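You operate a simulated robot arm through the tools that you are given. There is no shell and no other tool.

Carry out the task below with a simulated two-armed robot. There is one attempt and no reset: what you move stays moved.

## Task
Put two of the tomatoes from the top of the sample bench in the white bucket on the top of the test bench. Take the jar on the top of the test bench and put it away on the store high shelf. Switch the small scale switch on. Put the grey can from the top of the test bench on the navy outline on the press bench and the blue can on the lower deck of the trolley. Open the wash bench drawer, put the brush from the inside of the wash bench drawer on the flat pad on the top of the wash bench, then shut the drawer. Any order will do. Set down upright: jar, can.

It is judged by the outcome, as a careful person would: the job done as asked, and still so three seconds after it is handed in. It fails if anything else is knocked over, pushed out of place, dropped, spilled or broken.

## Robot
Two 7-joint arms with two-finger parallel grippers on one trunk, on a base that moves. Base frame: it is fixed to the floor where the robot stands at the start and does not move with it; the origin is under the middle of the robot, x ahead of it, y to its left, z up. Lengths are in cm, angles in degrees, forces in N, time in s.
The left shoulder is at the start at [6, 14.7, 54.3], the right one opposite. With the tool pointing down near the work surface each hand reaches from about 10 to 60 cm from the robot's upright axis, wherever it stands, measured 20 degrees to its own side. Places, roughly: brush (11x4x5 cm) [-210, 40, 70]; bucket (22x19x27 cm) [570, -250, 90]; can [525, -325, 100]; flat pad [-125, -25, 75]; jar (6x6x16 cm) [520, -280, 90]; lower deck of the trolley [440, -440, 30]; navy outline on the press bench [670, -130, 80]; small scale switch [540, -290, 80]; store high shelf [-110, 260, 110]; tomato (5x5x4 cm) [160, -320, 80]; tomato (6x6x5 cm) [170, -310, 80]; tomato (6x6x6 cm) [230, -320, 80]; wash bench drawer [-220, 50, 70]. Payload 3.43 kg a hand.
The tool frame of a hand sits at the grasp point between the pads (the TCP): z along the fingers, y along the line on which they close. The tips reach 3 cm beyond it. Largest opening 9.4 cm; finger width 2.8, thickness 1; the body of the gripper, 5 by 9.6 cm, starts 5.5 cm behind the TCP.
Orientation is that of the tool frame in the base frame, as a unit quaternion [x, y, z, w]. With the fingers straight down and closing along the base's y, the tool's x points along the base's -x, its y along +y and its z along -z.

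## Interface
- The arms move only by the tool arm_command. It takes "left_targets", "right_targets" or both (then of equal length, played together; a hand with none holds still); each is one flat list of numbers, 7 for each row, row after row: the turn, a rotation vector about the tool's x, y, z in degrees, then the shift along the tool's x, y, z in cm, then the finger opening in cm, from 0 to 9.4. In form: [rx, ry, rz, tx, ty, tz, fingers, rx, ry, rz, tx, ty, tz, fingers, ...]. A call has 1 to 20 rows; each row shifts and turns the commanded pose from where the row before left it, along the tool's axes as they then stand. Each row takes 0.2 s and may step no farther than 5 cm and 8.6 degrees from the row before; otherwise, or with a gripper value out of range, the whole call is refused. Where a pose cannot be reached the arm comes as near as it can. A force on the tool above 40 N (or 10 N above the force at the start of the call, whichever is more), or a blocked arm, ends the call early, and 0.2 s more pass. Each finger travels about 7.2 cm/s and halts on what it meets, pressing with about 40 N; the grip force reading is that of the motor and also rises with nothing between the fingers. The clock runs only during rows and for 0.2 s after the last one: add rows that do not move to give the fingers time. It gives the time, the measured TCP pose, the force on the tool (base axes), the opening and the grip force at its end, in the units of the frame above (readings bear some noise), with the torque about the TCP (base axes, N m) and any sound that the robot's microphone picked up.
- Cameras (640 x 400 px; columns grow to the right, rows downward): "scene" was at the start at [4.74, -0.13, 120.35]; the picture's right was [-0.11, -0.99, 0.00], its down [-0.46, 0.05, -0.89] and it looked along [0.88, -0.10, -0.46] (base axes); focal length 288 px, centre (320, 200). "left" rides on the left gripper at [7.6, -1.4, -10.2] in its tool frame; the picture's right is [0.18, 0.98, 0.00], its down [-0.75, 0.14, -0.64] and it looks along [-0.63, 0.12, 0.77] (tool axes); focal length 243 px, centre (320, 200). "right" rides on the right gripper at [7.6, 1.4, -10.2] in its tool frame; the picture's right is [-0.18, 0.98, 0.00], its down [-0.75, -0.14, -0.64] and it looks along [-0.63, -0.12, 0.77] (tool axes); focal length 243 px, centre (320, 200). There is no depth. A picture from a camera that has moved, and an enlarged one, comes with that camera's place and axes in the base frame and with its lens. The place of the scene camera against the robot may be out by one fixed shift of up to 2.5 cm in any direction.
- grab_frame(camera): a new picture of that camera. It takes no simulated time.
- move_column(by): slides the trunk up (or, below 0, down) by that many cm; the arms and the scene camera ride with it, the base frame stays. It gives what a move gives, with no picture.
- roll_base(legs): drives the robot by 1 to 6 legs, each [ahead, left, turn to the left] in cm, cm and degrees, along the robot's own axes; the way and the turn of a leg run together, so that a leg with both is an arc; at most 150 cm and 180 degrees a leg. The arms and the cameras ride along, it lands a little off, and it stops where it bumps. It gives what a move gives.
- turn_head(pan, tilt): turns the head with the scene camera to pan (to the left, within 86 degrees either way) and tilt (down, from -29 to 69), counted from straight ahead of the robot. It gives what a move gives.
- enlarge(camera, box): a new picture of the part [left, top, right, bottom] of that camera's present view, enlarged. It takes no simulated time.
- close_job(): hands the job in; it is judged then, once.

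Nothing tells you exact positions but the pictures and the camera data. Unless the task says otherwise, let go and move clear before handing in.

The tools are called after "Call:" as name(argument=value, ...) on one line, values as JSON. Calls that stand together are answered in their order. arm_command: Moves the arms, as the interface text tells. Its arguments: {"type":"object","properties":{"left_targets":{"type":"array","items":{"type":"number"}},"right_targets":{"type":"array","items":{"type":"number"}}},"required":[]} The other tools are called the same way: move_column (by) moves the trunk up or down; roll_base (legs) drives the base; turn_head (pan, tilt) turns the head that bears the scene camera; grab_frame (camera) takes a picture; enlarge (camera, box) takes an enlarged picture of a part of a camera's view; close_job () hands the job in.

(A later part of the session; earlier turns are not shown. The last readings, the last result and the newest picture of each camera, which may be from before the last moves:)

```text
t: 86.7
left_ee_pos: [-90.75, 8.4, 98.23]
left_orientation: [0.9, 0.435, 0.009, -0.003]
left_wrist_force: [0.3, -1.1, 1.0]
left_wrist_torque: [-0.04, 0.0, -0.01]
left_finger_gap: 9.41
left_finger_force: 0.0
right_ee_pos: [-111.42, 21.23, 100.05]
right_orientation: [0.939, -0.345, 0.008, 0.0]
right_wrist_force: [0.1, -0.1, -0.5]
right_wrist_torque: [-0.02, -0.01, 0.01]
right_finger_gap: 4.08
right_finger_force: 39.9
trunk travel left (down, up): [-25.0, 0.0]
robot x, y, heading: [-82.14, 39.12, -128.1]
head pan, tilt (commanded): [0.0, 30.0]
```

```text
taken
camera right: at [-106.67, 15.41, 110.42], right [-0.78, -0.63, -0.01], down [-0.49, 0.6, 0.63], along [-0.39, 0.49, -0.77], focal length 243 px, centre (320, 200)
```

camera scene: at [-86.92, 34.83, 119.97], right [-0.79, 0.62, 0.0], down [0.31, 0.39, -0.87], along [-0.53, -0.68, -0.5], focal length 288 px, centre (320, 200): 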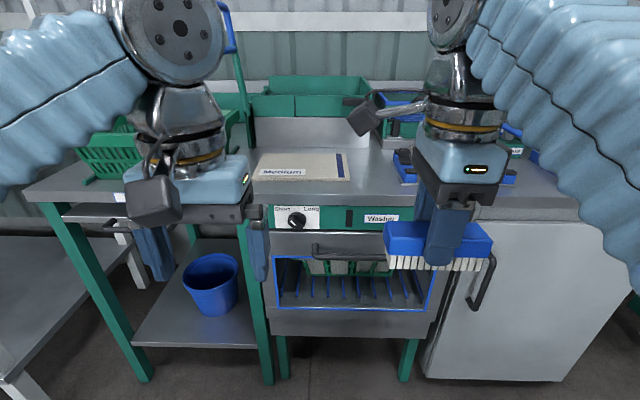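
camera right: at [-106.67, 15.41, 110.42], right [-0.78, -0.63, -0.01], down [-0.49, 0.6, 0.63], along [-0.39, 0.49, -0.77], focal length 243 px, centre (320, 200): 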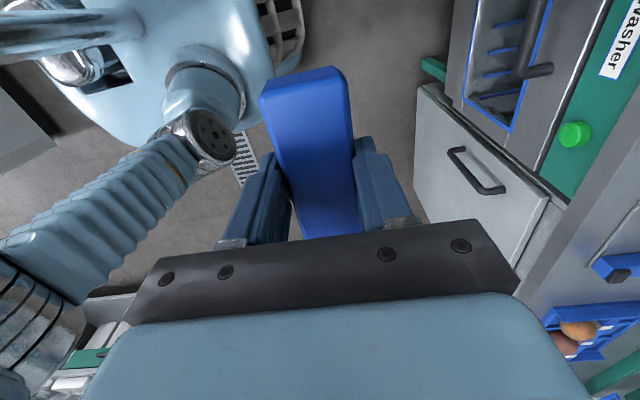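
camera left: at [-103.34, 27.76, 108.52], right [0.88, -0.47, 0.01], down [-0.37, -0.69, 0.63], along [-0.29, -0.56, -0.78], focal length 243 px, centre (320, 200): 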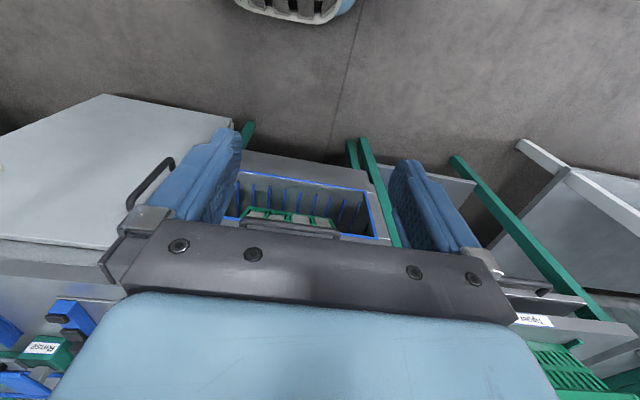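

Call:
enlarge(camera="scene", box=[230, 80, 430, 240])

Call:
turn_head(pan=-20, tilt=25)

Call:
grab_frame(camera="scene")

Call:
turn_head(pan=40, tilt=25)

Call:
grab_frame(camera="scene")

```text
2.50 times, centred on (330, 160) of scene
camera zoom: at [-86.92, 34.83, 119.97], right [-0.79, 0.62, 0.0], down [0.31, 0.39, -0.87], along [-0.53, -0.68, -0.5], focal length 721 px, centre (295, 300)
```

zoom: 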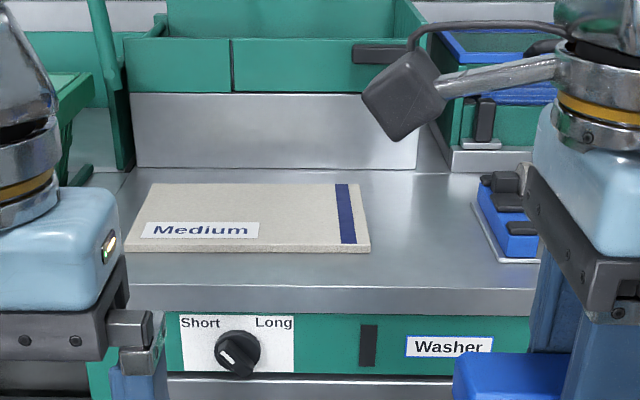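

```text
t: 87.5
left_ee_pos: [-90.87, 8.42, 98.1]
left_orientation: [0.9, 0.435, 0.009, -0.001]
left_wrist_force: [-0.3, 0.2, -0.2]
left_wrist_torque: [0.01, 0.01, -0.04]
left_finger_gap: 9.39
left_finger_force: 0.1
right_ee_pos: [-111.54, 21.36, 100.0]
right_orientation: [0.938, -0.345, 0.008, 0.0]
right_wrist_force: [-0.1, 0.0, -1.5]
right_wrist_torque: [-0.01, -0.04, 0.02]
right_finger_gap: 4.11
right_finger_force: 40.1
trunk travel left (down, up): [-25.0, 0.0]
robot x, y, heading: [-81.74, 38.79, -128.0]
head pan, tilt (commanded): [-20.0, 25.0]
```

```text
taken
camera scene: at [-89.17, 37.08, 120.77], right [-0.53, 0.85, 0.0], down [0.36, 0.22, -0.91], along [-0.77, -0.48, -0.42], focal length 288 px, centre (320, 200)
```

scene: 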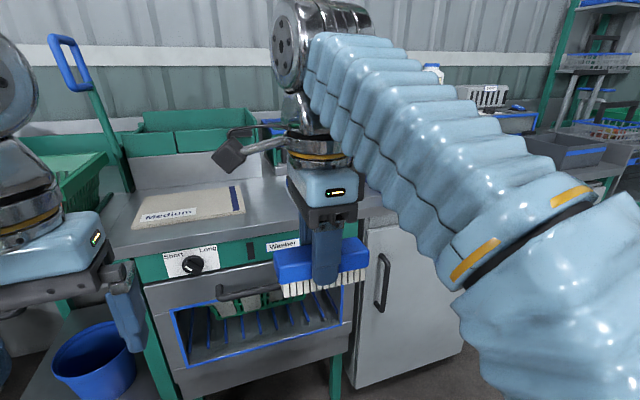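

```text
t: 88.8
left_ee_pos: [-90.96, 8.39, 98.16]
left_orientation: [0.901, 0.434, 0.008, -0.002]
left_wrist_force: [0.3, -0.3, -0.5]
left_wrist_torque: [0.01, 0.0, -0.02]
left_finger_gap: 9.38
left_finger_force: 0.1
right_ee_pos: [-111.41, 21.29, 100.05]
right_orientation: [0.938, -0.346, 0.008, 0.001]
right_wrist_force: [0.1, -0.8, -1.0]
right_wrist_torque: [0.02, 0.01, 0.0]
right_finger_gap: 4.08
right_finger_force: 40.0
trunk travel left (down, up): [-25.0, 0.0]
robot x, y, heading: [-81.92, 38.41, -128.3]
head pan, tilt (commanded): [40.0, 25.0]
```

```text
taken
camera scene: at [-81.05, 32.75, 120.77], right [-1.0, -0.03, 0.0], down [-0.01, 0.42, -0.91], along [0.03, -0.91, -0.42], focal length 288 px, centre (320, 200)
```

scene: 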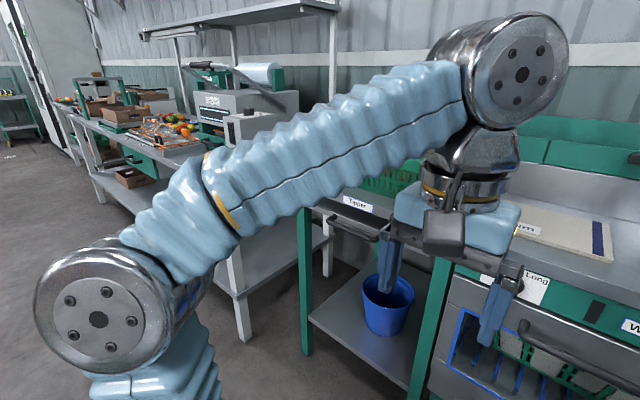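

The beige "Medium" board is the flat pad, centred near (-129,-33), set back about 17 cm from the bench edge. I drive forward and left so the right hand can reach it.

Call:
roll_base(legs=[[15, 16, 0], [14, 0, 0]])

Call:
turn_head(pan=-10, tilt=50)

Call:
grab_frame(camera="scene")

Call:
grab_frame(camera="left")

```text
t: 91.5
left_ee_pos: [-95.84, -24.3, 98.25]
left_orientation: [0.901, 0.434, 0.009, -0.002]
left_wrist_force: [0.1, 0.3, 0.6]
left_wrist_torque: [-0.01, 0.04, 0.03]
left_finger_gap: 9.4
left_finger_force: 0.1
right_ee_pos: [-116.38, -11.57, 100.0]
right_orientation: [0.939, -0.344, 0.007, 0.001]
right_wrist_force: [0.0, -0.6, -1.4]
right_wrist_torque: [0.0, 0.0, 0.01]
right_finger_gap: 4.07
right_finger_force: 39.7
trunk travel left (down, up): [-25.0, 0.0]
robot x, y, heading: [-86.98, 5.51, -127.9]
head pan, tilt (commanded): [40.0, 25.0]
```

```text
t: 92.6
left_ee_pos: [-95.76, -24.42, 98.24]
left_orientation: [0.901, 0.434, 0.009, -0.002]
left_wrist_force: [0.2, -1.3, 0.7]
left_wrist_torque: [0.01, -0.01, 0.02]
left_finger_gap: 9.38
left_finger_force: 0.0
right_ee_pos: [-116.44, -11.59, 100.06]
right_orientation: [0.939, -0.344, 0.007, 0.0]
right_wrist_force: [0.2, 0.1, -0.7]
right_wrist_torque: [0.0, 0.0, 0.02]
right_finger_gap: 4.11
right_finger_force: 40.0
trunk travel left (down, up): [-25.0, 0.0]
robot x, y, heading: [-86.9, 5.91, -128.0]
head pan, tilt (commanded): [-10.0, 50.0]
```

```text
taken
camera scene: at [-92.07, 4.05, 117.03], right [-0.67, 0.74, 0.0], down [0.57, 0.51, -0.64], along [-0.48, -0.43, -0.77], focal length 288 px, centre (320, 200)
```

scene: 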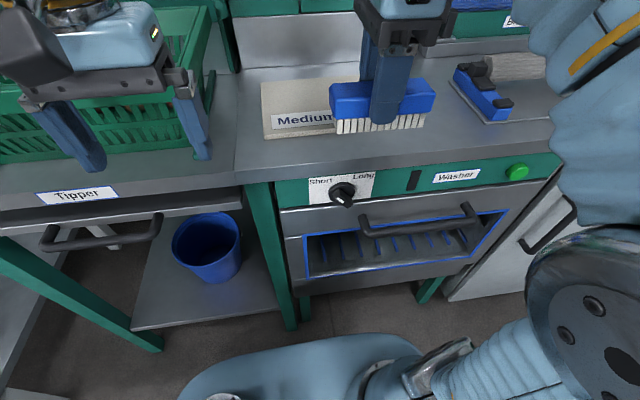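

```text
taken
camera left: at [-92.34, -17.52, 108.52], right [0.88, -0.47, 0.01], down [-0.37, -0.69, 0.63], along [-0.29, -0.56, -0.78], focal length 243 px, centre (320, 200)
```

left: 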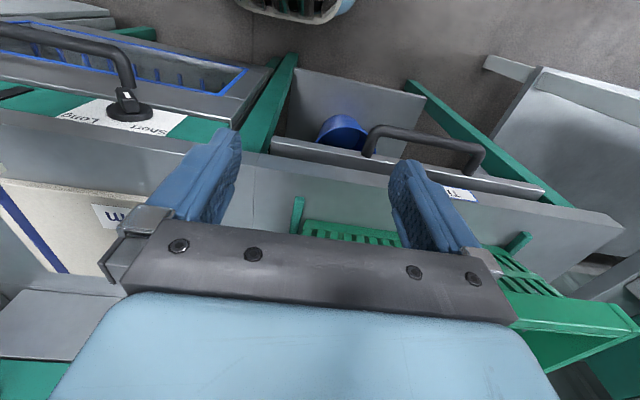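

The pad spans about 28×17 cm with its centre near (-129,-29). I move the brush over it at height.

Call:
arm_command(right_targets=[0, 0, 0, 0.2, 4.2, 0, 0, 0, 0, 0, 0.2, 4.2, 0, 0, 0, 0, 0, 0.2, 4.2, 0, 0, 0, 0, 0, 0.2, 4.2, 0, 0, 0, 0, 0, 0.2, 4.2, 0, 0, 0, 0, 0, 0, 0, 0, 0])

Call:
grab_frame(camera="right")

Call:
grab_frame(camera="left")

Call:
grab_frame(camera="scene")

```text
t: 94.0
left_ee_pos: [-95.83, -24.28, 98.2]
left_orientation: [0.901, 0.434, 0.009, -0.003]
left_wrist_force: [0.7, -0.2, 0.2]
left_wrist_torque: [-0.03, -0.01, 0.0]
left_finger_gap: 9.39
left_finger_force: 0.0
right_ee_pos: [-119.58, -15.65, 100.09]
right_orientation: [0.939, -0.345, 0.007, 0.005]
right_wrist_force: [0.0, 0.1, -0.3]
right_wrist_torque: [0.01, 0.01, 0.0]
right_finger_gap: 3.89
right_finger_force: 40.2
right hand out of reach, approached as far as the arm can: row 2, 3, 4, 5
trunk travel left (down, up): [-25.0, 0.0]
robot x, y, heading: [-86.87, 6.22, -128.2]
head pan, tilt (commanded): [-10.0, 50.0]
```

```text
taken
camera right: at [-114.78, -21.34, 110.49], right [-0.78, -0.63, 0.0], down [-0.49, 0.6, 0.63], along [-0.4, 0.49, -0.78], focal length 243 px, centre (320, 200)
```

right: 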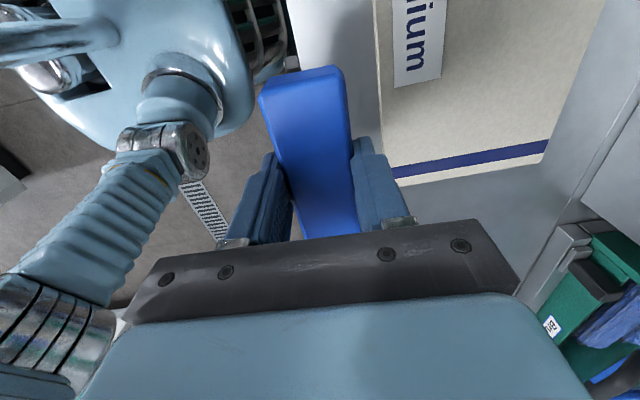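

```text
taken
camera left: at [-92.35, -17.52, 108.51], right [0.88, -0.47, 0.01], down [-0.37, -0.69, 0.63], along [-0.29, -0.56, -0.78], focal length 243 px, centre (320, 200)
```

left: 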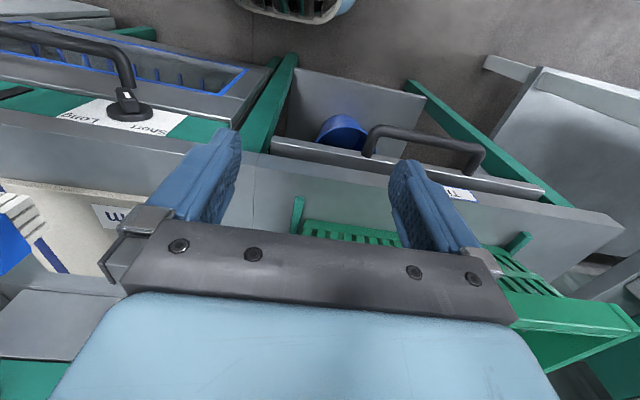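

```text
taken
camera scene: at [-92.08, 4.06, 117.02], right [-0.67, 0.74, 0.0], down [0.57, 0.51, -0.64], along [-0.48, -0.43, -0.77], focal length 288 px, centre (320, 200)
```

scene: 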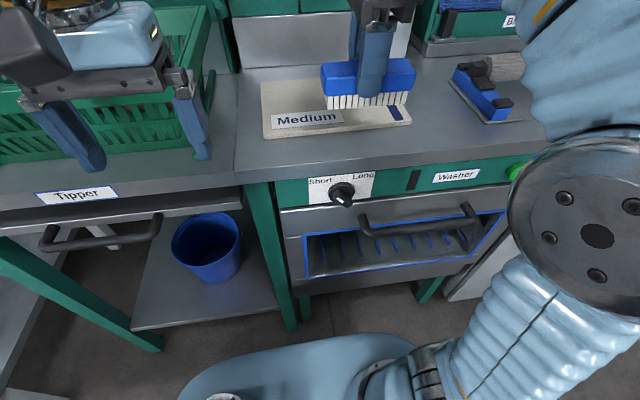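

At this height the arm cannot stretch that far; lower reach is longer. I lower by 6 cm and see where the hand goes.

Call:
arm_command(right_targets=[0, 0, 0, 0, 0, 2, 0, 0, 0, 0, 0, 0, 2, 0, 0, 0, 0, 0, 0, 2, 0, 0, 0, 0, 0, 0, 0, 0])

Call:
grab_frame(camera="scene")

```text
t: 95.0
left_ee_pos: [-95.92, -24.3, 98.18]
left_orientation: [0.901, 0.434, 0.008, -0.001]
left_wrist_force: [0.5, -0.9, 0.5]
left_wrist_torque: [-0.01, 0.02, -0.04]
left_finger_gap: 9.37
left_finger_force: 0.0
right_ee_pos: [-119.47, -15.62, 94.04]
right_orientation: [0.939, -0.344, 0.007, 0.0]
right_wrist_force: [0.2, -0.1, -0.4]
right_wrist_torque: [-0.01, 0.02, 0.03]
right_finger_gap: 3.89
right_finger_force: 39.8
trunk travel left (down, up): [-25.0, 0.0]
robot x, y, heading: [-86.89, 6.26, -127.7]
head pan, tilt (commanded): [-10.0, 50.0]
```

```text
taken
camera scene: at [-92.07, 4.06, 117.02], right [-0.67, 0.74, 0.0], down [0.57, 0.51, -0.64], along [-0.48, -0.43, -0.77], focal length 288 px, centre (320, 200)
```

scene: 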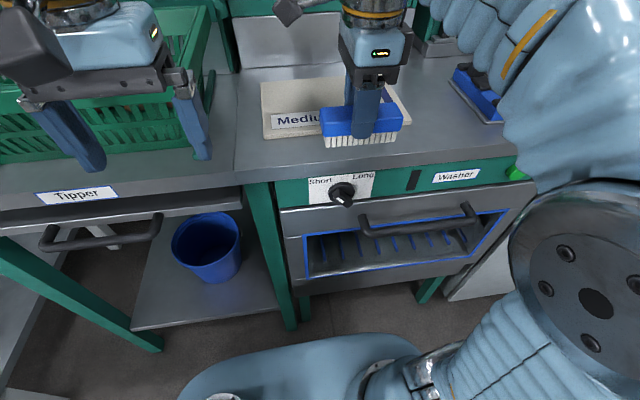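

Call:
arm_command(right_targets=[0, 0, 0, 0.2, 4, 0, 0, 0, 0, 0, 0.2, 4, 0, 0, 0, 0, 0, 0.2, 4, 0, 0, 0, 0, 0, 0.2, 3.5, 0, 0, 0, 0, 0, 0, 0, 0, 0])

Call:
grab_frame(camera="right")

Call:
grab_frame(camera="scene")

```text
t: 96.2
left_ee_pos: [-95.97, -24.34, 98.15]
left_orientation: [0.901, 0.435, 0.009, -0.002]
left_wrist_force: [0.4, 0.3, -1.1]
left_wrist_torque: [-0.03, 0.02, -0.02]
left_finger_gap: 9.4
left_finger_force: 0.1
right_ee_pos: [-128.53, -27.47, 93.21]
right_orientation: [0.939, -0.344, 0.007, 0.001]
right_wrist_force: [0.3, -0.1, 0.0]
right_wrist_torque: [-0.01, -0.01, 0.02]
right_finger_gap: 3.91
right_finger_force: 40.0
right hand out of reach, approached as far as the arm can: row 4
trunk travel left (down, up): [-25.0, 0.0]
robot x, y, heading: [-86.87, 6.04, -128.2]
head pan, tilt (commanded): [-10.0, 50.0]
```

```text
taken
camera right: at [-123.8, -33.25, 103.58], right [-0.78, -0.63, -0.01], down [-0.49, 0.6, 0.63], along [-0.4, 0.49, -0.77], focal length 243 px, centre (320, 200)
```

right: 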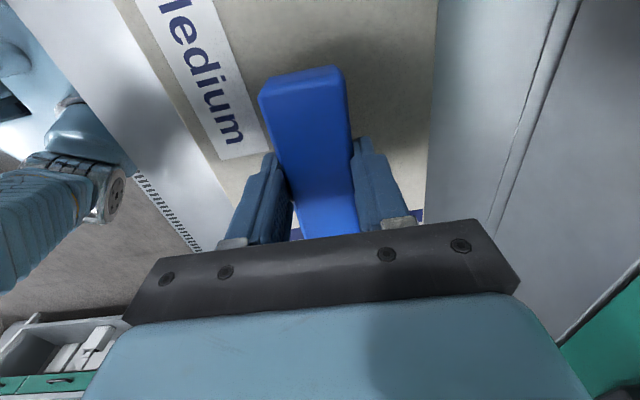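

```text
taken
camera scene: at [-92.09, 4.05, 117.02], right [-0.67, 0.74, 0.0], down [0.57, 0.51, -0.64], along [-0.48, -0.43, -0.77], focal length 288 px, centre (320, 200)
```

scene: 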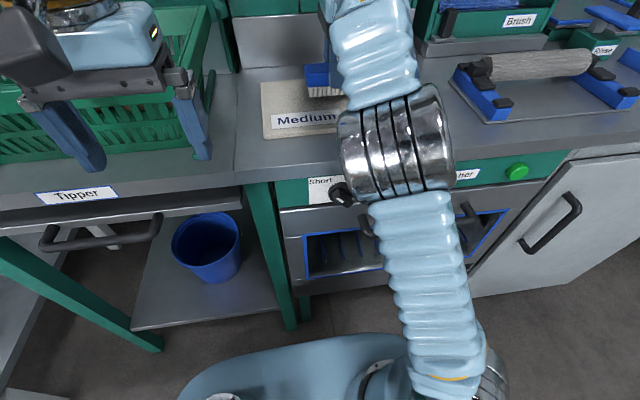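

The brush hangs over the middle of the pad. I lower it gently to contact.

Call:
arm_command(right_targets=[0, 0, 0, 0, 0, 1, 0, 0, 0, 0, 0, 0, 0.8, 0, 0, 0, 0, 0, 0, 0.5, 0, 0, 0, 0, 0, 0, 0.4, 0, 0, 0, 0, 0, 0, 0.3, 0, 0, 0, 0, 0, 0, 0, 0])

Call:
grab_frame(camera="right")

```text
t: 97.0
left_ee_pos: [-95.72, -24.27, 98.25]
left_orientation: [0.901, 0.435, 0.007, -0.002]
left_wrist_force: [-0.2, -0.7, 0.6]
left_wrist_torque: [0.01, -0.04, 0.01]
left_finger_gap: 9.41
left_finger_force: 0.2
right_ee_pos: [-128.28, -27.42, 91.79]
right_orientation: [0.939, -0.343, 0.004, 0.009]
right_wrist_force: [1.6, 0.2, 18.7]
right_wrist_torque: [0.42, -0.04, 0.01]
right_finger_gap: 3.9
right_finger_force: 40.2
trunk travel left (down, up): [-25.0, 0.0]
robot x, y, heading: [-86.87, 5.99, -128.2]
head pan, tilt (commanded): [-10.0, 50.0]
stopped in row 3 (right hand): the force on the tool passed its limit at 47 N (the readings are from after the stop); the commanded pose is now the measured one
```

```text
taken
camera right: at [-123.53, -33.07, 102.27], right [-0.77, -0.63, 0.01], down [-0.49, 0.6, 0.63], along [-0.4, 0.48, -0.78], focal length 243 px, centre (320, 200)
```

right: 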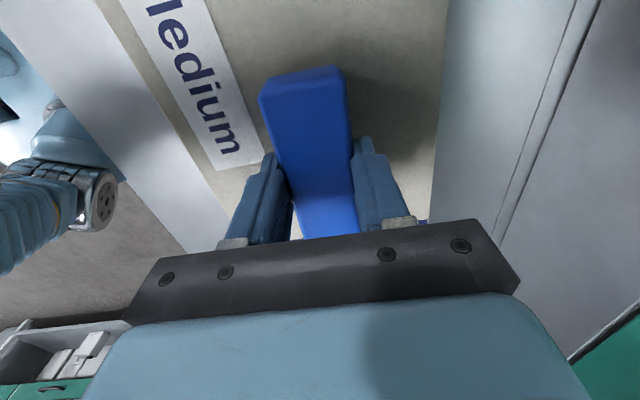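

The brush is down on the pad. I open the fingers and rise straight up.

Call:
arm_command(right_targets=[0, 0, 0, 0, 0, 0, 4.6, 0, 0, 0, 0, 0, 0, 5.6, 0, 0, 0, 0, 0, 0, 6.4, 0, 0, 0, 0, 0, -1, 6.4, 0, 0, 0, 0, 0, -1.5, 6.4, 0, 0, 0, 0, 0, 0, 6.4])

Call:
grab_frame(camera="right")

```text
t: 98.3
left_ee_pos: [-95.85, -24.3, 98.14]
left_orientation: [0.901, 0.435, 0.009, -0.002]
left_wrist_force: [0.3, 0.4, 0.4]
left_wrist_torque: [-0.04, -0.01, 0.0]
left_finger_gap: 9.42
left_finger_force: 0.0
right_ee_pos: [-128.55, -27.19, 93.99]
right_orientation: [0.939, -0.343, 0.005, 0.007]
right_wrist_force: [0.6, 0.2, 1.3]
right_wrist_torque: [0.01, -0.01, -0.01]
right_finger_gap: 6.4
right_finger_force: 0.0
right hand out of reach, approached as far as the arm can: row 5
trunk travel left (down, up): [-25.0, 0.0]
robot x, y, heading: [-86.93, 6.21, -128.0]
head pan, tilt (commanded): [-10.0, 50.0]
```

```text
taken
camera right: at [-123.52, -32.88, 104.34], right [-0.77, -0.63, 0.01], down [-0.49, 0.6, 0.63], along [-0.4, 0.48, -0.78], focal length 243 px, centre (320, 200)
```

right: 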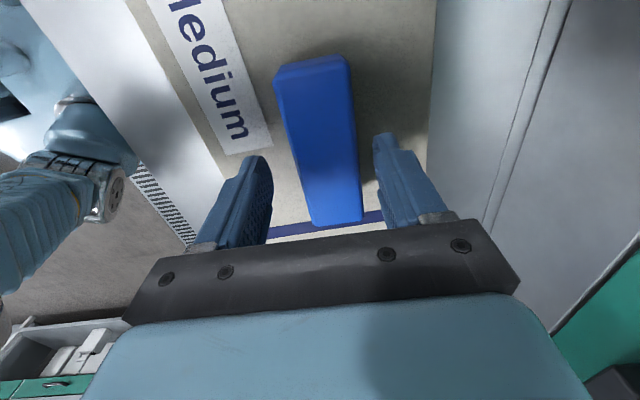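

The brush stands on the pad. Upward reach is limited here, so I open wide and slide the hand sideways along the brush's length to clear it, then pull back.

Call:
arm_command(right_targets=[0, 0, 0, 0, 0, 0, 9.4, 0, 0, 0, 0, 0, 0, 9.4, 0, 0, 0, -3, 0, 0, 9.4, 0, 0, 0, -3, 0, 0, 9.4, 0, 0, 0, -3, 0, 0, 9.4, 0, 0, 0, -1, 0, 0, 9.4])

Call:
grab_frame(camera="right")

```text
t: 99.8
left_ee_pos: [-95.83, -24.25, 98.24]
left_orientation: [0.901, 0.435, 0.008, -0.002]
left_wrist_force: [0.7, 0.4, -0.2]
left_wrist_torque: [-0.03, -0.02, -0.01]
left_finger_gap: 9.4
left_finger_force: 0.1
right_ee_pos: [-134.79, -21.02, 93.6]
right_orientation: [0.939, -0.344, 0.005, 0.006]
right_wrist_force: [-0.2, -0.1, 0.1]
right_wrist_torque: [-0.01, 0.02, -0.01]
right_finger_gap: 9.41
right_finger_force: 0.0
right hand out of reach, approached as far as the arm can: row 5, 6
trunk travel left (down, up): [-25.0, 0.0]
robot x, y, heading: [-87.07, 5.83, -128.1]
head pan, tilt (commanded): [-10.0, 50.0]
```

```text
taken
camera right: at [-129.9, -26.6, 103.98], right [-0.77, -0.63, 0.01], down [-0.49, 0.6, 0.63], along [-0.4, 0.49, -0.78], focal length 243 px, centre (320, 200)
```

right: 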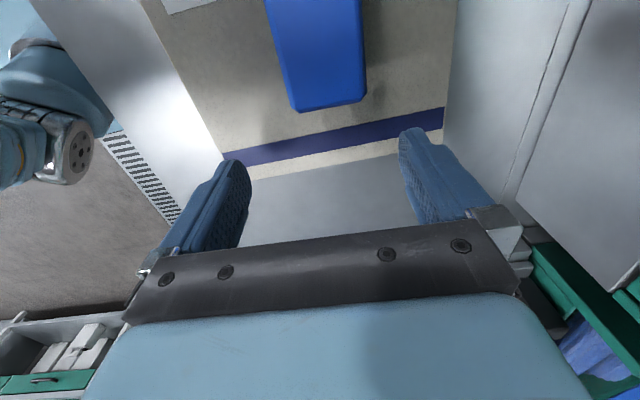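

The fingers are clear of the brush. I pull the hand back and up, and check the result.

Call:
arm_command(right_targets=[0, 0, 0, 0, -4, 0, 9.4, 0, 0, 0, 0, -4, 0, 9.4, 0, 0, 0, 0, -4, 0, 9.4, 0, 0, 0, 0, -4, -1.5, 9.4, 0, 0, 0, 0, -2, -4, 9.4])

Call:
grab_frame(camera="scene")

```text
t: 101.0
left_ee_pos: [-95.85, -24.28, 98.21]
left_orientation: [0.901, 0.435, 0.009, -0.002]
left_wrist_force: [0.0, -0.1, -0.3]
left_wrist_torque: [-0.04, 0.02, 0.0]
left_finger_gap: 9.41
left_finger_force: 0.1
right_ee_pos: [-122.75, -7.13, 99.01]
right_orientation: [0.939, -0.343, 0.005, 0.006]
right_wrist_force: [-0.4, 0.5, -0.5]
right_wrist_torque: [0.03, -0.02, -0.01]
right_finger_gap: 9.4
right_finger_force: 0.1
trunk travel left (down, up): [-25.0, 0.0]
robot x, y, heading: [-87.21, 6.07, -128.3]
head pan, tilt (commanded): [-10.0, 50.0]
```

```text
taken
camera scene: at [-92.07, 4.05, 117.02], right [-0.67, 0.74, 0.0], down [0.57, 0.51, -0.64], along [-0.48, -0.43, -0.77], focal length 288 px, centre (320, 200)
```

scene: 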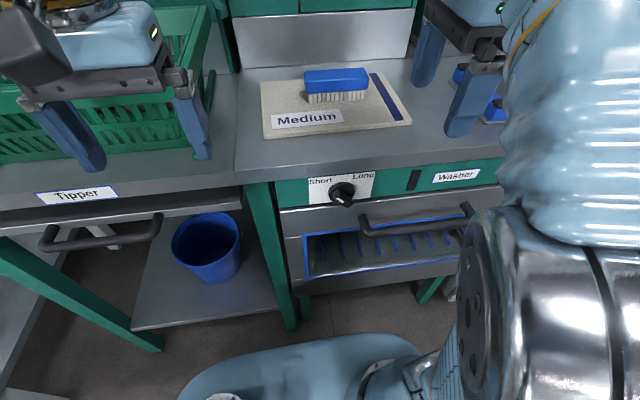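

The brush rests squarely on the pad and the drawer is shut, so the wash bench job is done. Next I back away, turn left and head toward the sample bench for the tomatoes.

Call:
roll_base(legs=[[-35, 0, 0], [0, 0, 90]])

Call:
turn_head(pan=0, tilt=12)

Call:
grab_frame(camera="scene")

Call:
turn_head(pan=-35, tilt=12)

Call:
grab_frame(camera="scene")

```text
t: 107.0
left_ee_pos: [-35.15, 24.03, 98.21]
left_orientation: [0.338, 0.941, 0.005, -0.008]
left_wrist_force: [0.0, -0.5, 0.0]
left_wrist_torque: [-0.01, -0.06, -0.03]
left_finger_gap: 9.41
left_finger_force: 0.1
right_ee_pos: [-53.09, -2.83, 99.03]
right_orientation: [0.911, 0.413, 0.008, 0.0]
right_wrist_force: [0.5, 0.0, 0.4]
right_wrist_torque: [0.0, 0.01, 0.0]
right_finger_gap: 9.41
right_finger_force: 0.1
trunk travel left (down, up): [-25.0, 0.0]
robot x, y, heading: [-65.41, 33.46, -39.1]
head pan, tilt (commanded): [-10.0, 50.0]
```

```text
t: 108.0
left_ee_pos: [-35.43, 23.95, 98.21]
left_orientation: [0.339, 0.941, 0.004, -0.007]
left_wrist_force: [0.3, -0.1, 0.6]
left_wrist_torque: [-0.05, 0.04, 0.0]
left_finger_gap: 9.39
left_finger_force: 0.0
right_ee_pos: [-53.02, -2.79, 98.94]
right_orientation: [0.911, 0.412, 0.008, 0.001]
right_wrist_force: [-0.5, -0.1, -0.3]
right_wrist_torque: [-0.01, 0.03, 0.0]
right_finger_gap: 9.42
right_finger_force: 0.0
trunk travel left (down, up): [-25.0, 0.0]
robot x, y, heading: [-65.64, 33.52, -39.2]
head pan, tilt (commanded): [0.0, 12.0]
```

```text
taken
camera scene: at [-61.81, 30.39, 122.88], right [-0.63, -0.78, 0.0], down [-0.16, 0.13, -0.98], along [0.76, -0.62, -0.21], focal length 288 px, centre (320, 200)
```

scene: 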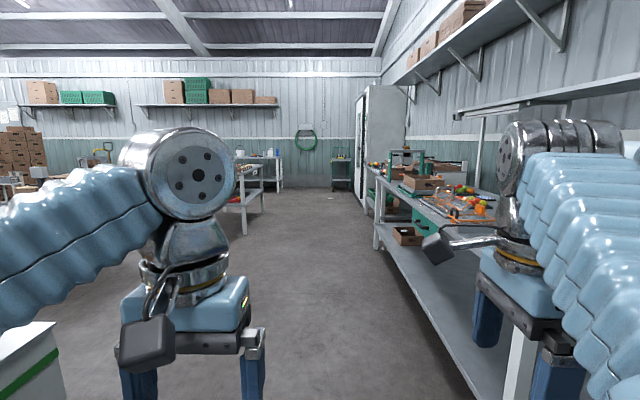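

```text
t: 109.0
left_ee_pos: [-35.24, 23.95, 98.13]
left_orientation: [0.339, 0.941, 0.004, -0.008]
left_wrist_force: [-0.5, 0.4, 0.0]
left_wrist_torque: [0.03, -0.01, -0.01]
left_finger_gap: 9.4
left_finger_force: 0.1
right_ee_pos: [-52.91, -2.67, 98.86]
right_orientation: [0.911, 0.413, 0.008, 0.001]
right_wrist_force: [0.7, -0.3, -0.7]
right_wrist_torque: [-0.01, -0.02, -0.01]
right_finger_gap: 9.39
right_finger_force: 0.0
trunk travel left (down, up): [-25.0, 0.0]
robot x, y, heading: [-65.55, 33.19, -39.2]
head pan, tilt (commanded): [-35.0, 12.0]
```

```text
taken
camera scene: at [-66.48, 27.31, 122.88], right [-0.96, -0.27, 0.0], down [-0.06, 0.2, -0.98], along [0.27, -0.94, -0.21], focal length 288 px, centre (320, 200)
```

scene: 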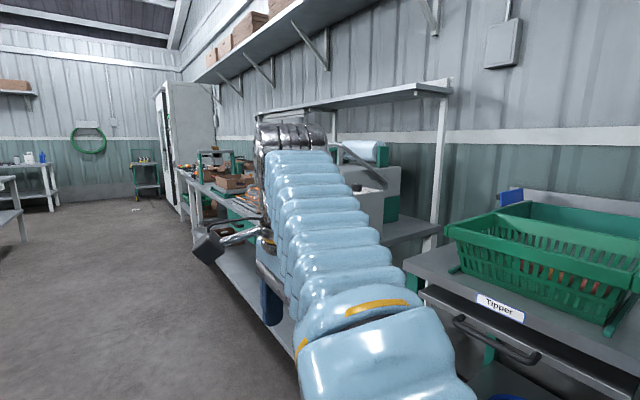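

I see the corridor: sample bench along the right wall ahead, the trolley at the end and the test bench at far left-centre. I drive ahead between them.

Call:
roll_base(legs=[[150, 8, 0], [130, 0, 0]])

Call:
turn_head(pan=-30, tilt=15)

Call:
grab_frame(camera="scene")

Call:
turn_head(pan=10, tilt=12)

Call:
grab_frame(camera="scene")

```text
refused: leg 1 is longer than a leg can be; nothing moved
```

```text
t: 109.7
left_ee_pos: [-35.25, 23.94, 98.17]
left_orientation: [0.339, 0.941, 0.005, -0.007]
left_wrist_force: [-0.4, -0.2, -0.6]
left_wrist_torque: [0.0, -0.01, -0.04]
left_finger_gap: 9.4
left_finger_force: 0.0
right_ee_pos: [-52.9, -2.69, 99.02]
right_orientation: [0.911, 0.412, 0.009, 0.001]
right_wrist_force: [0.1, 0.3, 0.8]
right_wrist_torque: [0.02, 0.04, -0.02]
right_finger_gap: 9.4
right_finger_force: 0.0
trunk travel left (down, up): [-25.0, 0.0]
robot x, y, heading: [-65.49, 33.75, -38.8]
head pan, tilt (commanded): [-30.0, 15.0]
```

```text
taken
camera scene: at [-65.71, 27.55, 122.4], right [-0.93, -0.36, 0.0], down [-0.09, 0.24, -0.97], along [0.34, -0.9, -0.26], focal length 288 px, centre (320, 200)
```

scene: 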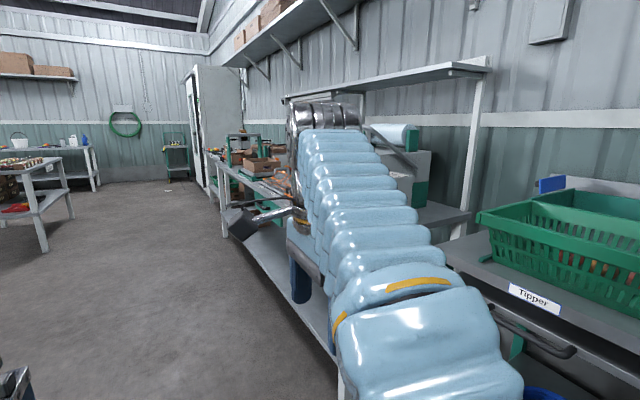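

```text
t: 110.8
left_ee_pos: [-35.3, 23.92, 98.27]
left_orientation: [0.339, 0.941, 0.004, -0.009]
left_wrist_force: [-0.3, 1.1, -0.3]
left_wrist_torque: [-0.01, 0.0, -0.01]
left_finger_gap: 9.42
left_finger_force: 0.1
right_ee_pos: [-52.95, -2.77, 99.08]
right_orientation: [0.911, 0.413, 0.008, 0.0]
right_wrist_force: [0.2, 0.2, 0.9]
right_wrist_torque: [0.0, 0.0, 0.03]
right_finger_gap: 9.39
right_finger_force: 0.1
trunk travel left (down, up): [-25.0, 0.0]
robot x, y, heading: [-65.41, 33.69, -38.7]
head pan, tilt (commanded): [10.0, 12.0]
```

```text
taken
camera scene: at [-60.9, 31.73, 122.88], right [-0.49, -0.87, 0.0], down [-0.18, 0.1, -0.98], along [0.85, -0.48, -0.21], focal length 288 px, centre (320, 200)
```

scene: 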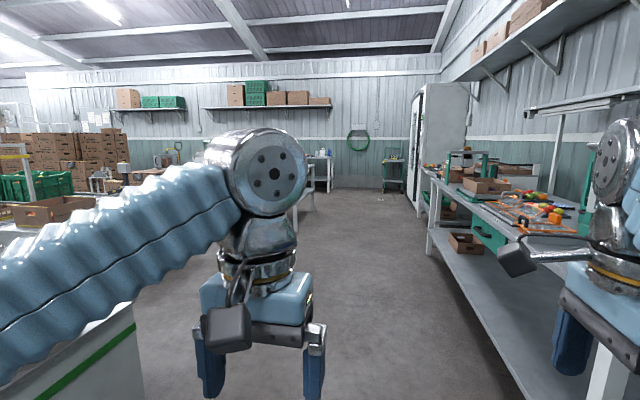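

Call:
roll_base(legs=[[145, 4, 0], [125, 2, 0]])

Call:
turn_head(pan=-40, tilt=18)

Call:
grab_frame(camera="scene")

Call:
turn_head(pan=0, tilt=12)

Call:
grab_frame(camera="scene")

```text
t: 123.9
left_ee_pos: [179.66, -140.37, 98.17]
left_orientation: [0.332, 0.943, 0.004, -0.007]
left_wrist_force: [-0.7, 0.3, -0.5]
left_wrist_torque: [-0.01, 0.03, 0.02]
left_finger_gap: 9.4
left_finger_force: 0.0
right_ee_pos: [162.28, -167.38, 99.03]
right_orientation: [0.908, 0.418, 0.008, 0.0]
right_wrist_force: [0.2, 0.2, 0.2]
right_wrist_torque: [0.0, -0.03, 0.02]
right_finger_gap: 9.38
right_finger_force: 0.1
trunk travel left (down, up): [-25.0, 0.0]
robot x, y, heading: [149.23, -130.79, -38.6]
head pan, tilt (commanded): [10.0, 12.0]
```

```text
t: 125.1
left_ee_pos: [179.54, -140.34, 98.06]
left_orientation: [0.332, 0.943, 0.003, -0.007]
left_wrist_force: [1.3, 0.5, 1.0]
left_wrist_torque: [0.01, 0.0, 0.04]
left_finger_gap: 9.39
left_finger_force: 0.1
right_ee_pos: [162.26, -167.36, 99.1]
right_orientation: [0.908, 0.418, 0.008, 0.001]
right_wrist_force: [-0.3, -0.8, -0.5]
right_wrist_torque: [0.0, 0.05, -0.03]
right_finger_gap: 9.39
right_finger_force: 0.1
trunk travel left (down, up): [-25.0, 0.0]
robot x, y, heading: [149.16, -131.33, -38.5]
head pan, tilt (commanded): [-40.0, 18.0]
```

```text
taken
camera scene: at [147.57, -137.64, 121.91], right [-0.98, -0.2, 0.0], down [-0.06, 0.3, -0.95], along [0.19, -0.93, -0.31], focal length 288 px, centre (320, 200)
```

scene: 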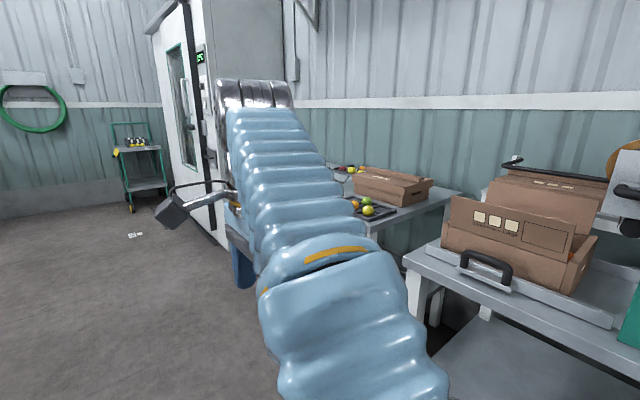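

```text
t: 126.2
left_ee_pos: [179.57, -140.47, 98.21]
left_orientation: [0.332, 0.943, 0.005, -0.007]
left_wrist_force: [0.4, -0.3, 0.0]
left_wrist_torque: [0.0, 0.0, -0.03]
left_finger_gap: 9.39
left_finger_force: 0.2
right_ee_pos: [162.18, -167.36, 99.0]
right_orientation: [0.908, 0.419, 0.007, 0.001]
right_wrist_force: [-0.6, 0.1, 0.1]
right_wrist_torque: [-0.01, -0.02, -0.05]
right_finger_gap: 9.38
right_finger_force: 0.0
trunk travel left (down, up): [-25.0, 0.0]
robot x, y, heading: [149.49, -131.35, -38.5]
head pan, tilt (commanded): [0.0, 12.0]
```

```text
taken
camera scene: at [152.99, -134.3, 122.88], right [-0.62, -0.78, 0.0], down [-0.16, 0.13, -0.98], along [0.77, -0.61, -0.21], focal length 288 px, centre (320, 200)
```

scene: 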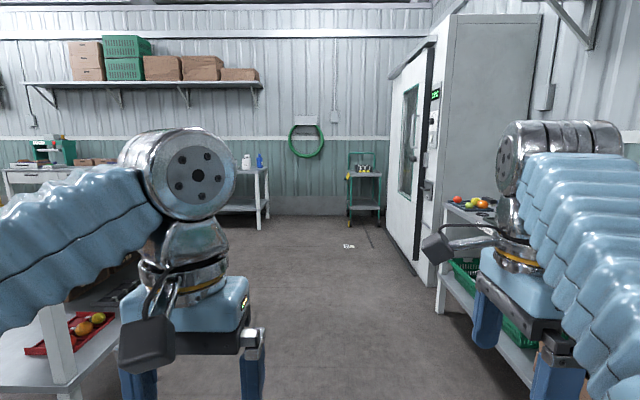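

The tomatoes are on the sample bench ahead on the right. I drive on about 100 cm and turn right to face it.

Call:
roll_base(legs=[[100, 8, 0], [0, 0, -90]])

Call:
turn_head(pan=0, tilt=25)

Call:
grab_frame(camera="scene")

Call:
grab_frame(camera="left")

Call:
grab_frame(camera="right")

```text
t: 135.2
left_ee_pos: [225.47, -219.46, 98.06]
left_orientation: [0.898, 0.441, 0.008, -0.002]
left_wrist_force: [1.1, 0.6, -0.4]
left_wrist_torque: [-0.01, -0.01, 0.01]
left_finger_gap: 9.4
left_finger_force: 0.0
right_ee_pos: [198.08, -202.63, 98.93]
right_orientation: [0.942, -0.336, 0.006, 0.005]
right_wrist_force: [-0.2, -0.1, -0.1]
right_wrist_torque: [0.0, 0.02, -0.03]
right_finger_gap: 9.38
right_finger_force: 0.1
trunk travel left (down, up): [-25.0, 0.0]
robot x, y, heading: [234.1, -189.3, -127.1]
head pan, tilt (commanded): [0.0, 12.0]
```

```text
t: 135.9
left_ee_pos: [225.47, -219.45, 98.29]
left_orientation: [0.897, 0.442, 0.009, -0.002]
left_wrist_force: [0.3, 0.0, 0.0]
left_wrist_torque: [0.0, -0.01, -0.01]
left_finger_gap: 9.41
left_finger_force: 0.1
right_ee_pos: [198.1, -202.66, 99.04]
right_orientation: [0.942, -0.336, 0.006, 0.005]
right_wrist_force: [-0.3, 0.8, 0.1]
right_wrist_torque: [-0.03, 0.0, -0.02]
right_finger_gap: 9.4
right_finger_force: 0.1
trunk travel left (down, up): [-25.0, 0.0]
robot x, y, heading: [234.0, -189.1, -127.1]
head pan, tilt (commanded): [0.0, 25.0]
```

```text
taken
camera scene: at [228.9, -193.15, 120.78], right [-0.8, 0.6, 0.0], down [0.26, 0.34, -0.91], along [-0.55, -0.72, -0.42], focal length 288 px, centre (320, 200)
```

scene: 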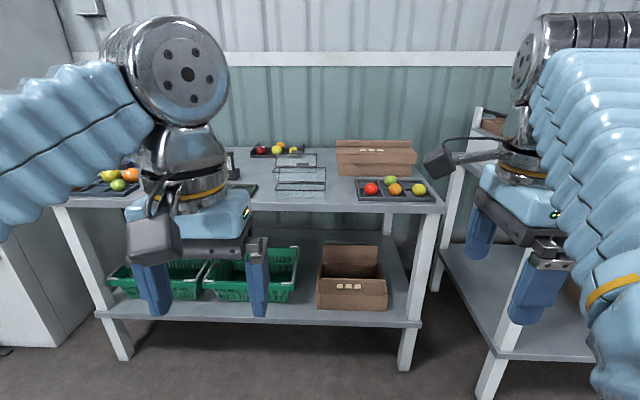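

```text
taken
camera left: at [228.86, -212.64, 108.52], right [0.89, -0.45, 0.01], down [-0.36, -0.69, 0.63], along [-0.28, -0.56, -0.78], focal length 243 px, centre (320, 200)
```

left: 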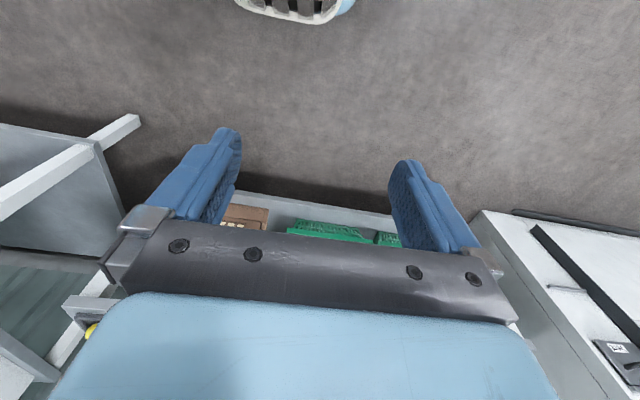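

```text
taken
camera right: at [203.11, -208.31, 109.36], right [-0.77, -0.64, 0.0], down [-0.5, 0.6, 0.63], along [-0.41, 0.48, -0.78], focal length 243 px, centre (320, 200)
```

right: 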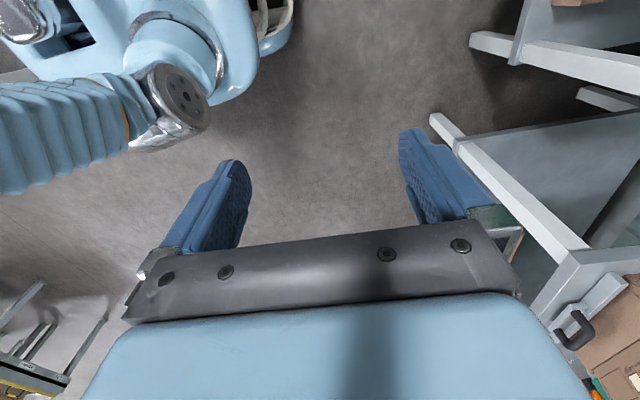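

I face the sample bench with three trays of produce. I zoom in to tell tomatoes from other fruit.

Call:
enlarge(camera="scene", box=[230, 130, 450, 220])

Call:
enlarge(camera="scene", box=[60, 140, 280, 230])

```text
2.91 times, centred on (340, 175) of scene
camera zoom: at [228.9, -193.15, 120.78], right [-0.8, 0.6, 0.0], down [0.26, 0.34, -0.91], along [-0.55, -0.72, -0.42], focal length 839 px, centre (262, 273)
```

zoom: 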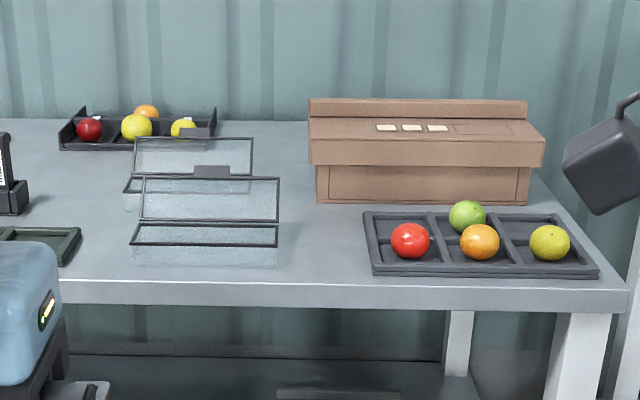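

```text
2.91 times, centred on (170, 185) of scene
camera zoom: at [228.9, -193.15, 120.78], right [-0.8, 0.6, 0.0], down [0.26, 0.34, -0.91], along [-0.55, -0.72, -0.42], focal length 839 px, centre (756, 244)
```

zoom: 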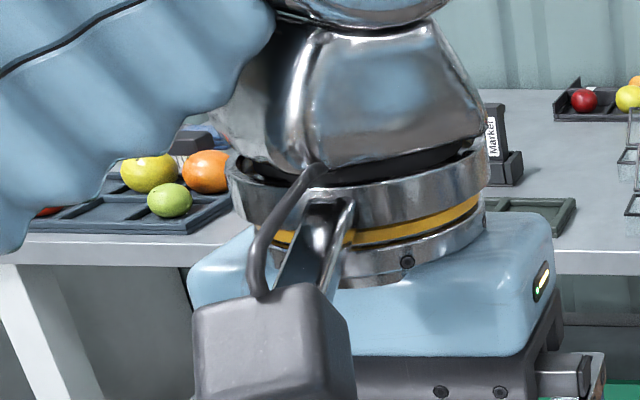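

Each tray holds several fruits; the listed tomato places fit the back tray and the left tray. I shift left for a better look at both.

Call:
roll_base(legs=[[10, 35, 0]])

Call:
turn_head(pan=0, tilt=25)

Call:
grab_frame(camera="scene")

Call:
enlarge(camera="scene", box=[240, 120, 440, 220])

```text
t: 138.3
left_ee_pos: [247.2, -248.52, 98.18]
left_orientation: [0.898, 0.441, 0.008, -0.002]
left_wrist_force: [-0.2, 0.0, 0.3]
left_wrist_torque: [-0.02, -0.01, -0.01]
left_finger_gap: 9.4
left_finger_force: 0.0
right_ee_pos: [219.79, -231.69, 98.97]
right_orientation: [0.941, -0.338, 0.005, 0.006]
right_wrist_force: [-0.1, -0.3, 0.5]
right_wrist_torque: [-0.02, 0.0, 0.05]
right_finger_gap: 9.39
right_finger_force: 0.0
trunk travel left (down, up): [-25.0, 0.0]
robot x, y, heading: [255.94, -218.08, -127.3]
head pan, tilt (commanded): [0.0, 25.0]
```

```text
t: 138.9
left_ee_pos: [247.27, -248.58, 98.14]
left_orientation: [0.898, 0.44, 0.008, -0.002]
left_wrist_force: [-0.5, 1.0, 0.6]
left_wrist_torque: [0.02, -0.03, 0.0]
left_finger_gap: 9.4
left_finger_force: 0.0
right_ee_pos: [219.94, -231.84, 98.91]
right_orientation: [0.941, -0.337, 0.005, 0.005]
right_wrist_force: [0.8, -0.3, -0.2]
right_wrist_torque: [-0.02, 0.0, -0.04]
right_finger_gap: 9.42
right_finger_force: 0.1
trunk travel left (down, up): [-25.0, 0.0]
robot x, y, heading: [255.68, -218.19, -127.2]
head pan, tilt (commanded): [0.0, 25.0]
```

```text
taken
camera scene: at [250.7, -222.24, 120.77], right [-0.8, 0.61, 0.0], down [0.26, 0.34, -0.91], along [-0.55, -0.72, -0.42], focal length 288 px, centre (320, 200)
```

scene: 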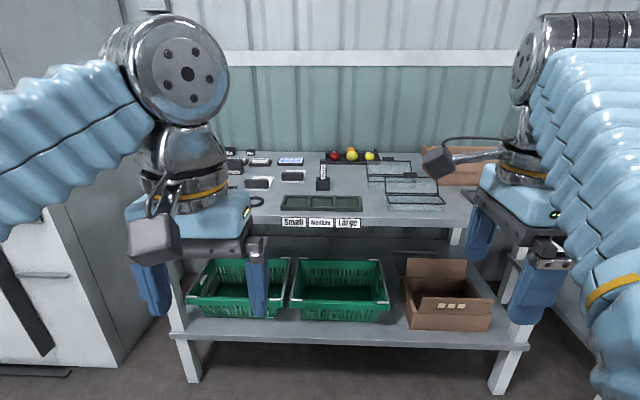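

```text
3.20 times, centred on (340, 170) of scene
camera zoom: at [250.7, -222.24, 120.77], right [-0.8, 0.61, 0.0], down [0.26, 0.34, -0.91], along [-0.55, -0.72, -0.42], focal length 923 px, centre (256, 296)
```

zoom: 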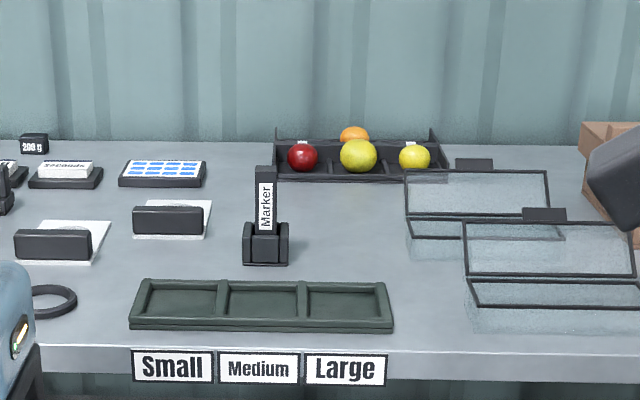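

Call:
roll_base(legs=[[0, 40, 0]])

Call:
grab_frame(camera="scene")

Call:
enlarge(camera="scene", box=[230, 120, 450, 230])

```text
t: 141.3
left_ee_pos: [278.6, -272.52, 98.25]
left_orientation: [0.898, 0.44, 0.009, -0.002]
left_wrist_force: [-0.1, -0.7, -0.6]
left_wrist_torque: [0.0, 0.0, 0.01]
left_finger_gap: 9.43
left_finger_force: 0.0
right_ee_pos: [251.4, -255.67, 99.02]
right_orientation: [0.941, -0.338, 0.006, 0.006]
right_wrist_force: [0.5, 0.2, 0.2]
right_wrist_torque: [0.0, 0.0, -0.04]
right_finger_gap: 9.4
right_finger_force: 0.2
trunk travel left (down, up): [-25.0, 0.0]
robot x, y, heading: [287.1, -242.21, -127.4]
head pan, tilt (commanded): [0.0, 25.0]
```

```text
taken
camera scene: at [282.13, -246.17, 120.77], right [-0.8, 0.61, 0.0], down [0.26, 0.34, -0.91], along [-0.55, -0.72, -0.42], focal length 288 px, centre (320, 200)
```

scene: 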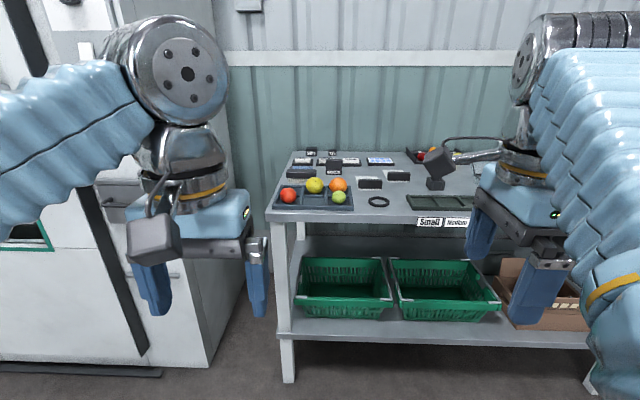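

```text
2.91 times, centred on (340, 175) of scene
camera zoom: at [282.13, -246.17, 120.77], right [-0.8, 0.61, 0.0], down [0.26, 0.34, -0.91], along [-0.55, -0.72, -0.42], focal length 839 px, centre (262, 273)
```

zoom: 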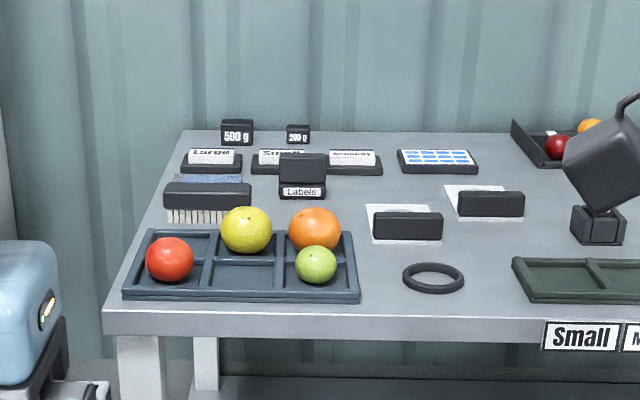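

Each tray has one red fruit among yellow, orange and green ones. I zoom in tightly on the fruit to identify tomatoes.

Call:
enlarge(camera="scene", box=[268, 165, 368, 220])

Call:
enlarge(camera="scene", box=[395, 135, 455, 170])

```text
6.40 times, centred on (318, 192) of scene
camera zoom: at [282.13, -246.17, 120.77], right [-0.8, 0.61, 0.0], down [0.26, 0.34, -0.91], along [-0.55, -0.72, -0.42], focal length 1846 px, centre (333, 248)
```

zoom: 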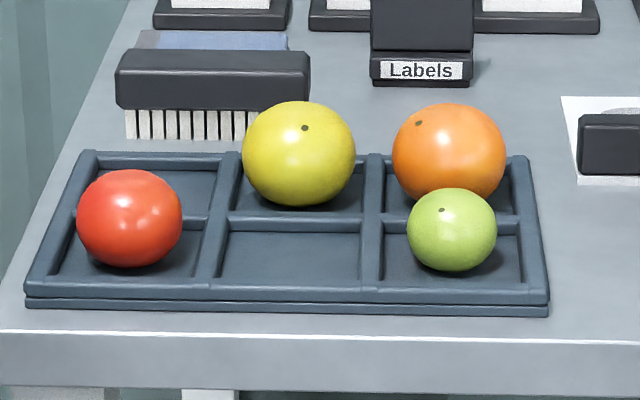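

```text
10.67 times, centred on (425, 152) of scene
camera zoom: at [282.13, -246.17, 120.77], right [-0.8, 0.61, 0.0], down [0.26, 0.34, -0.91], along [-0.55, -0.72, -0.42], focal length 3076 px, centre (-800, 707)
```

zoom: 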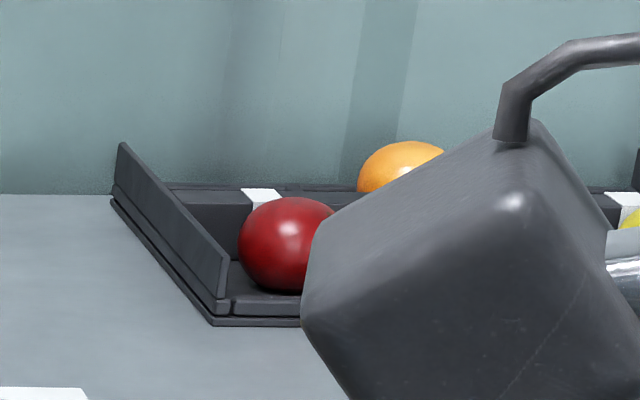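

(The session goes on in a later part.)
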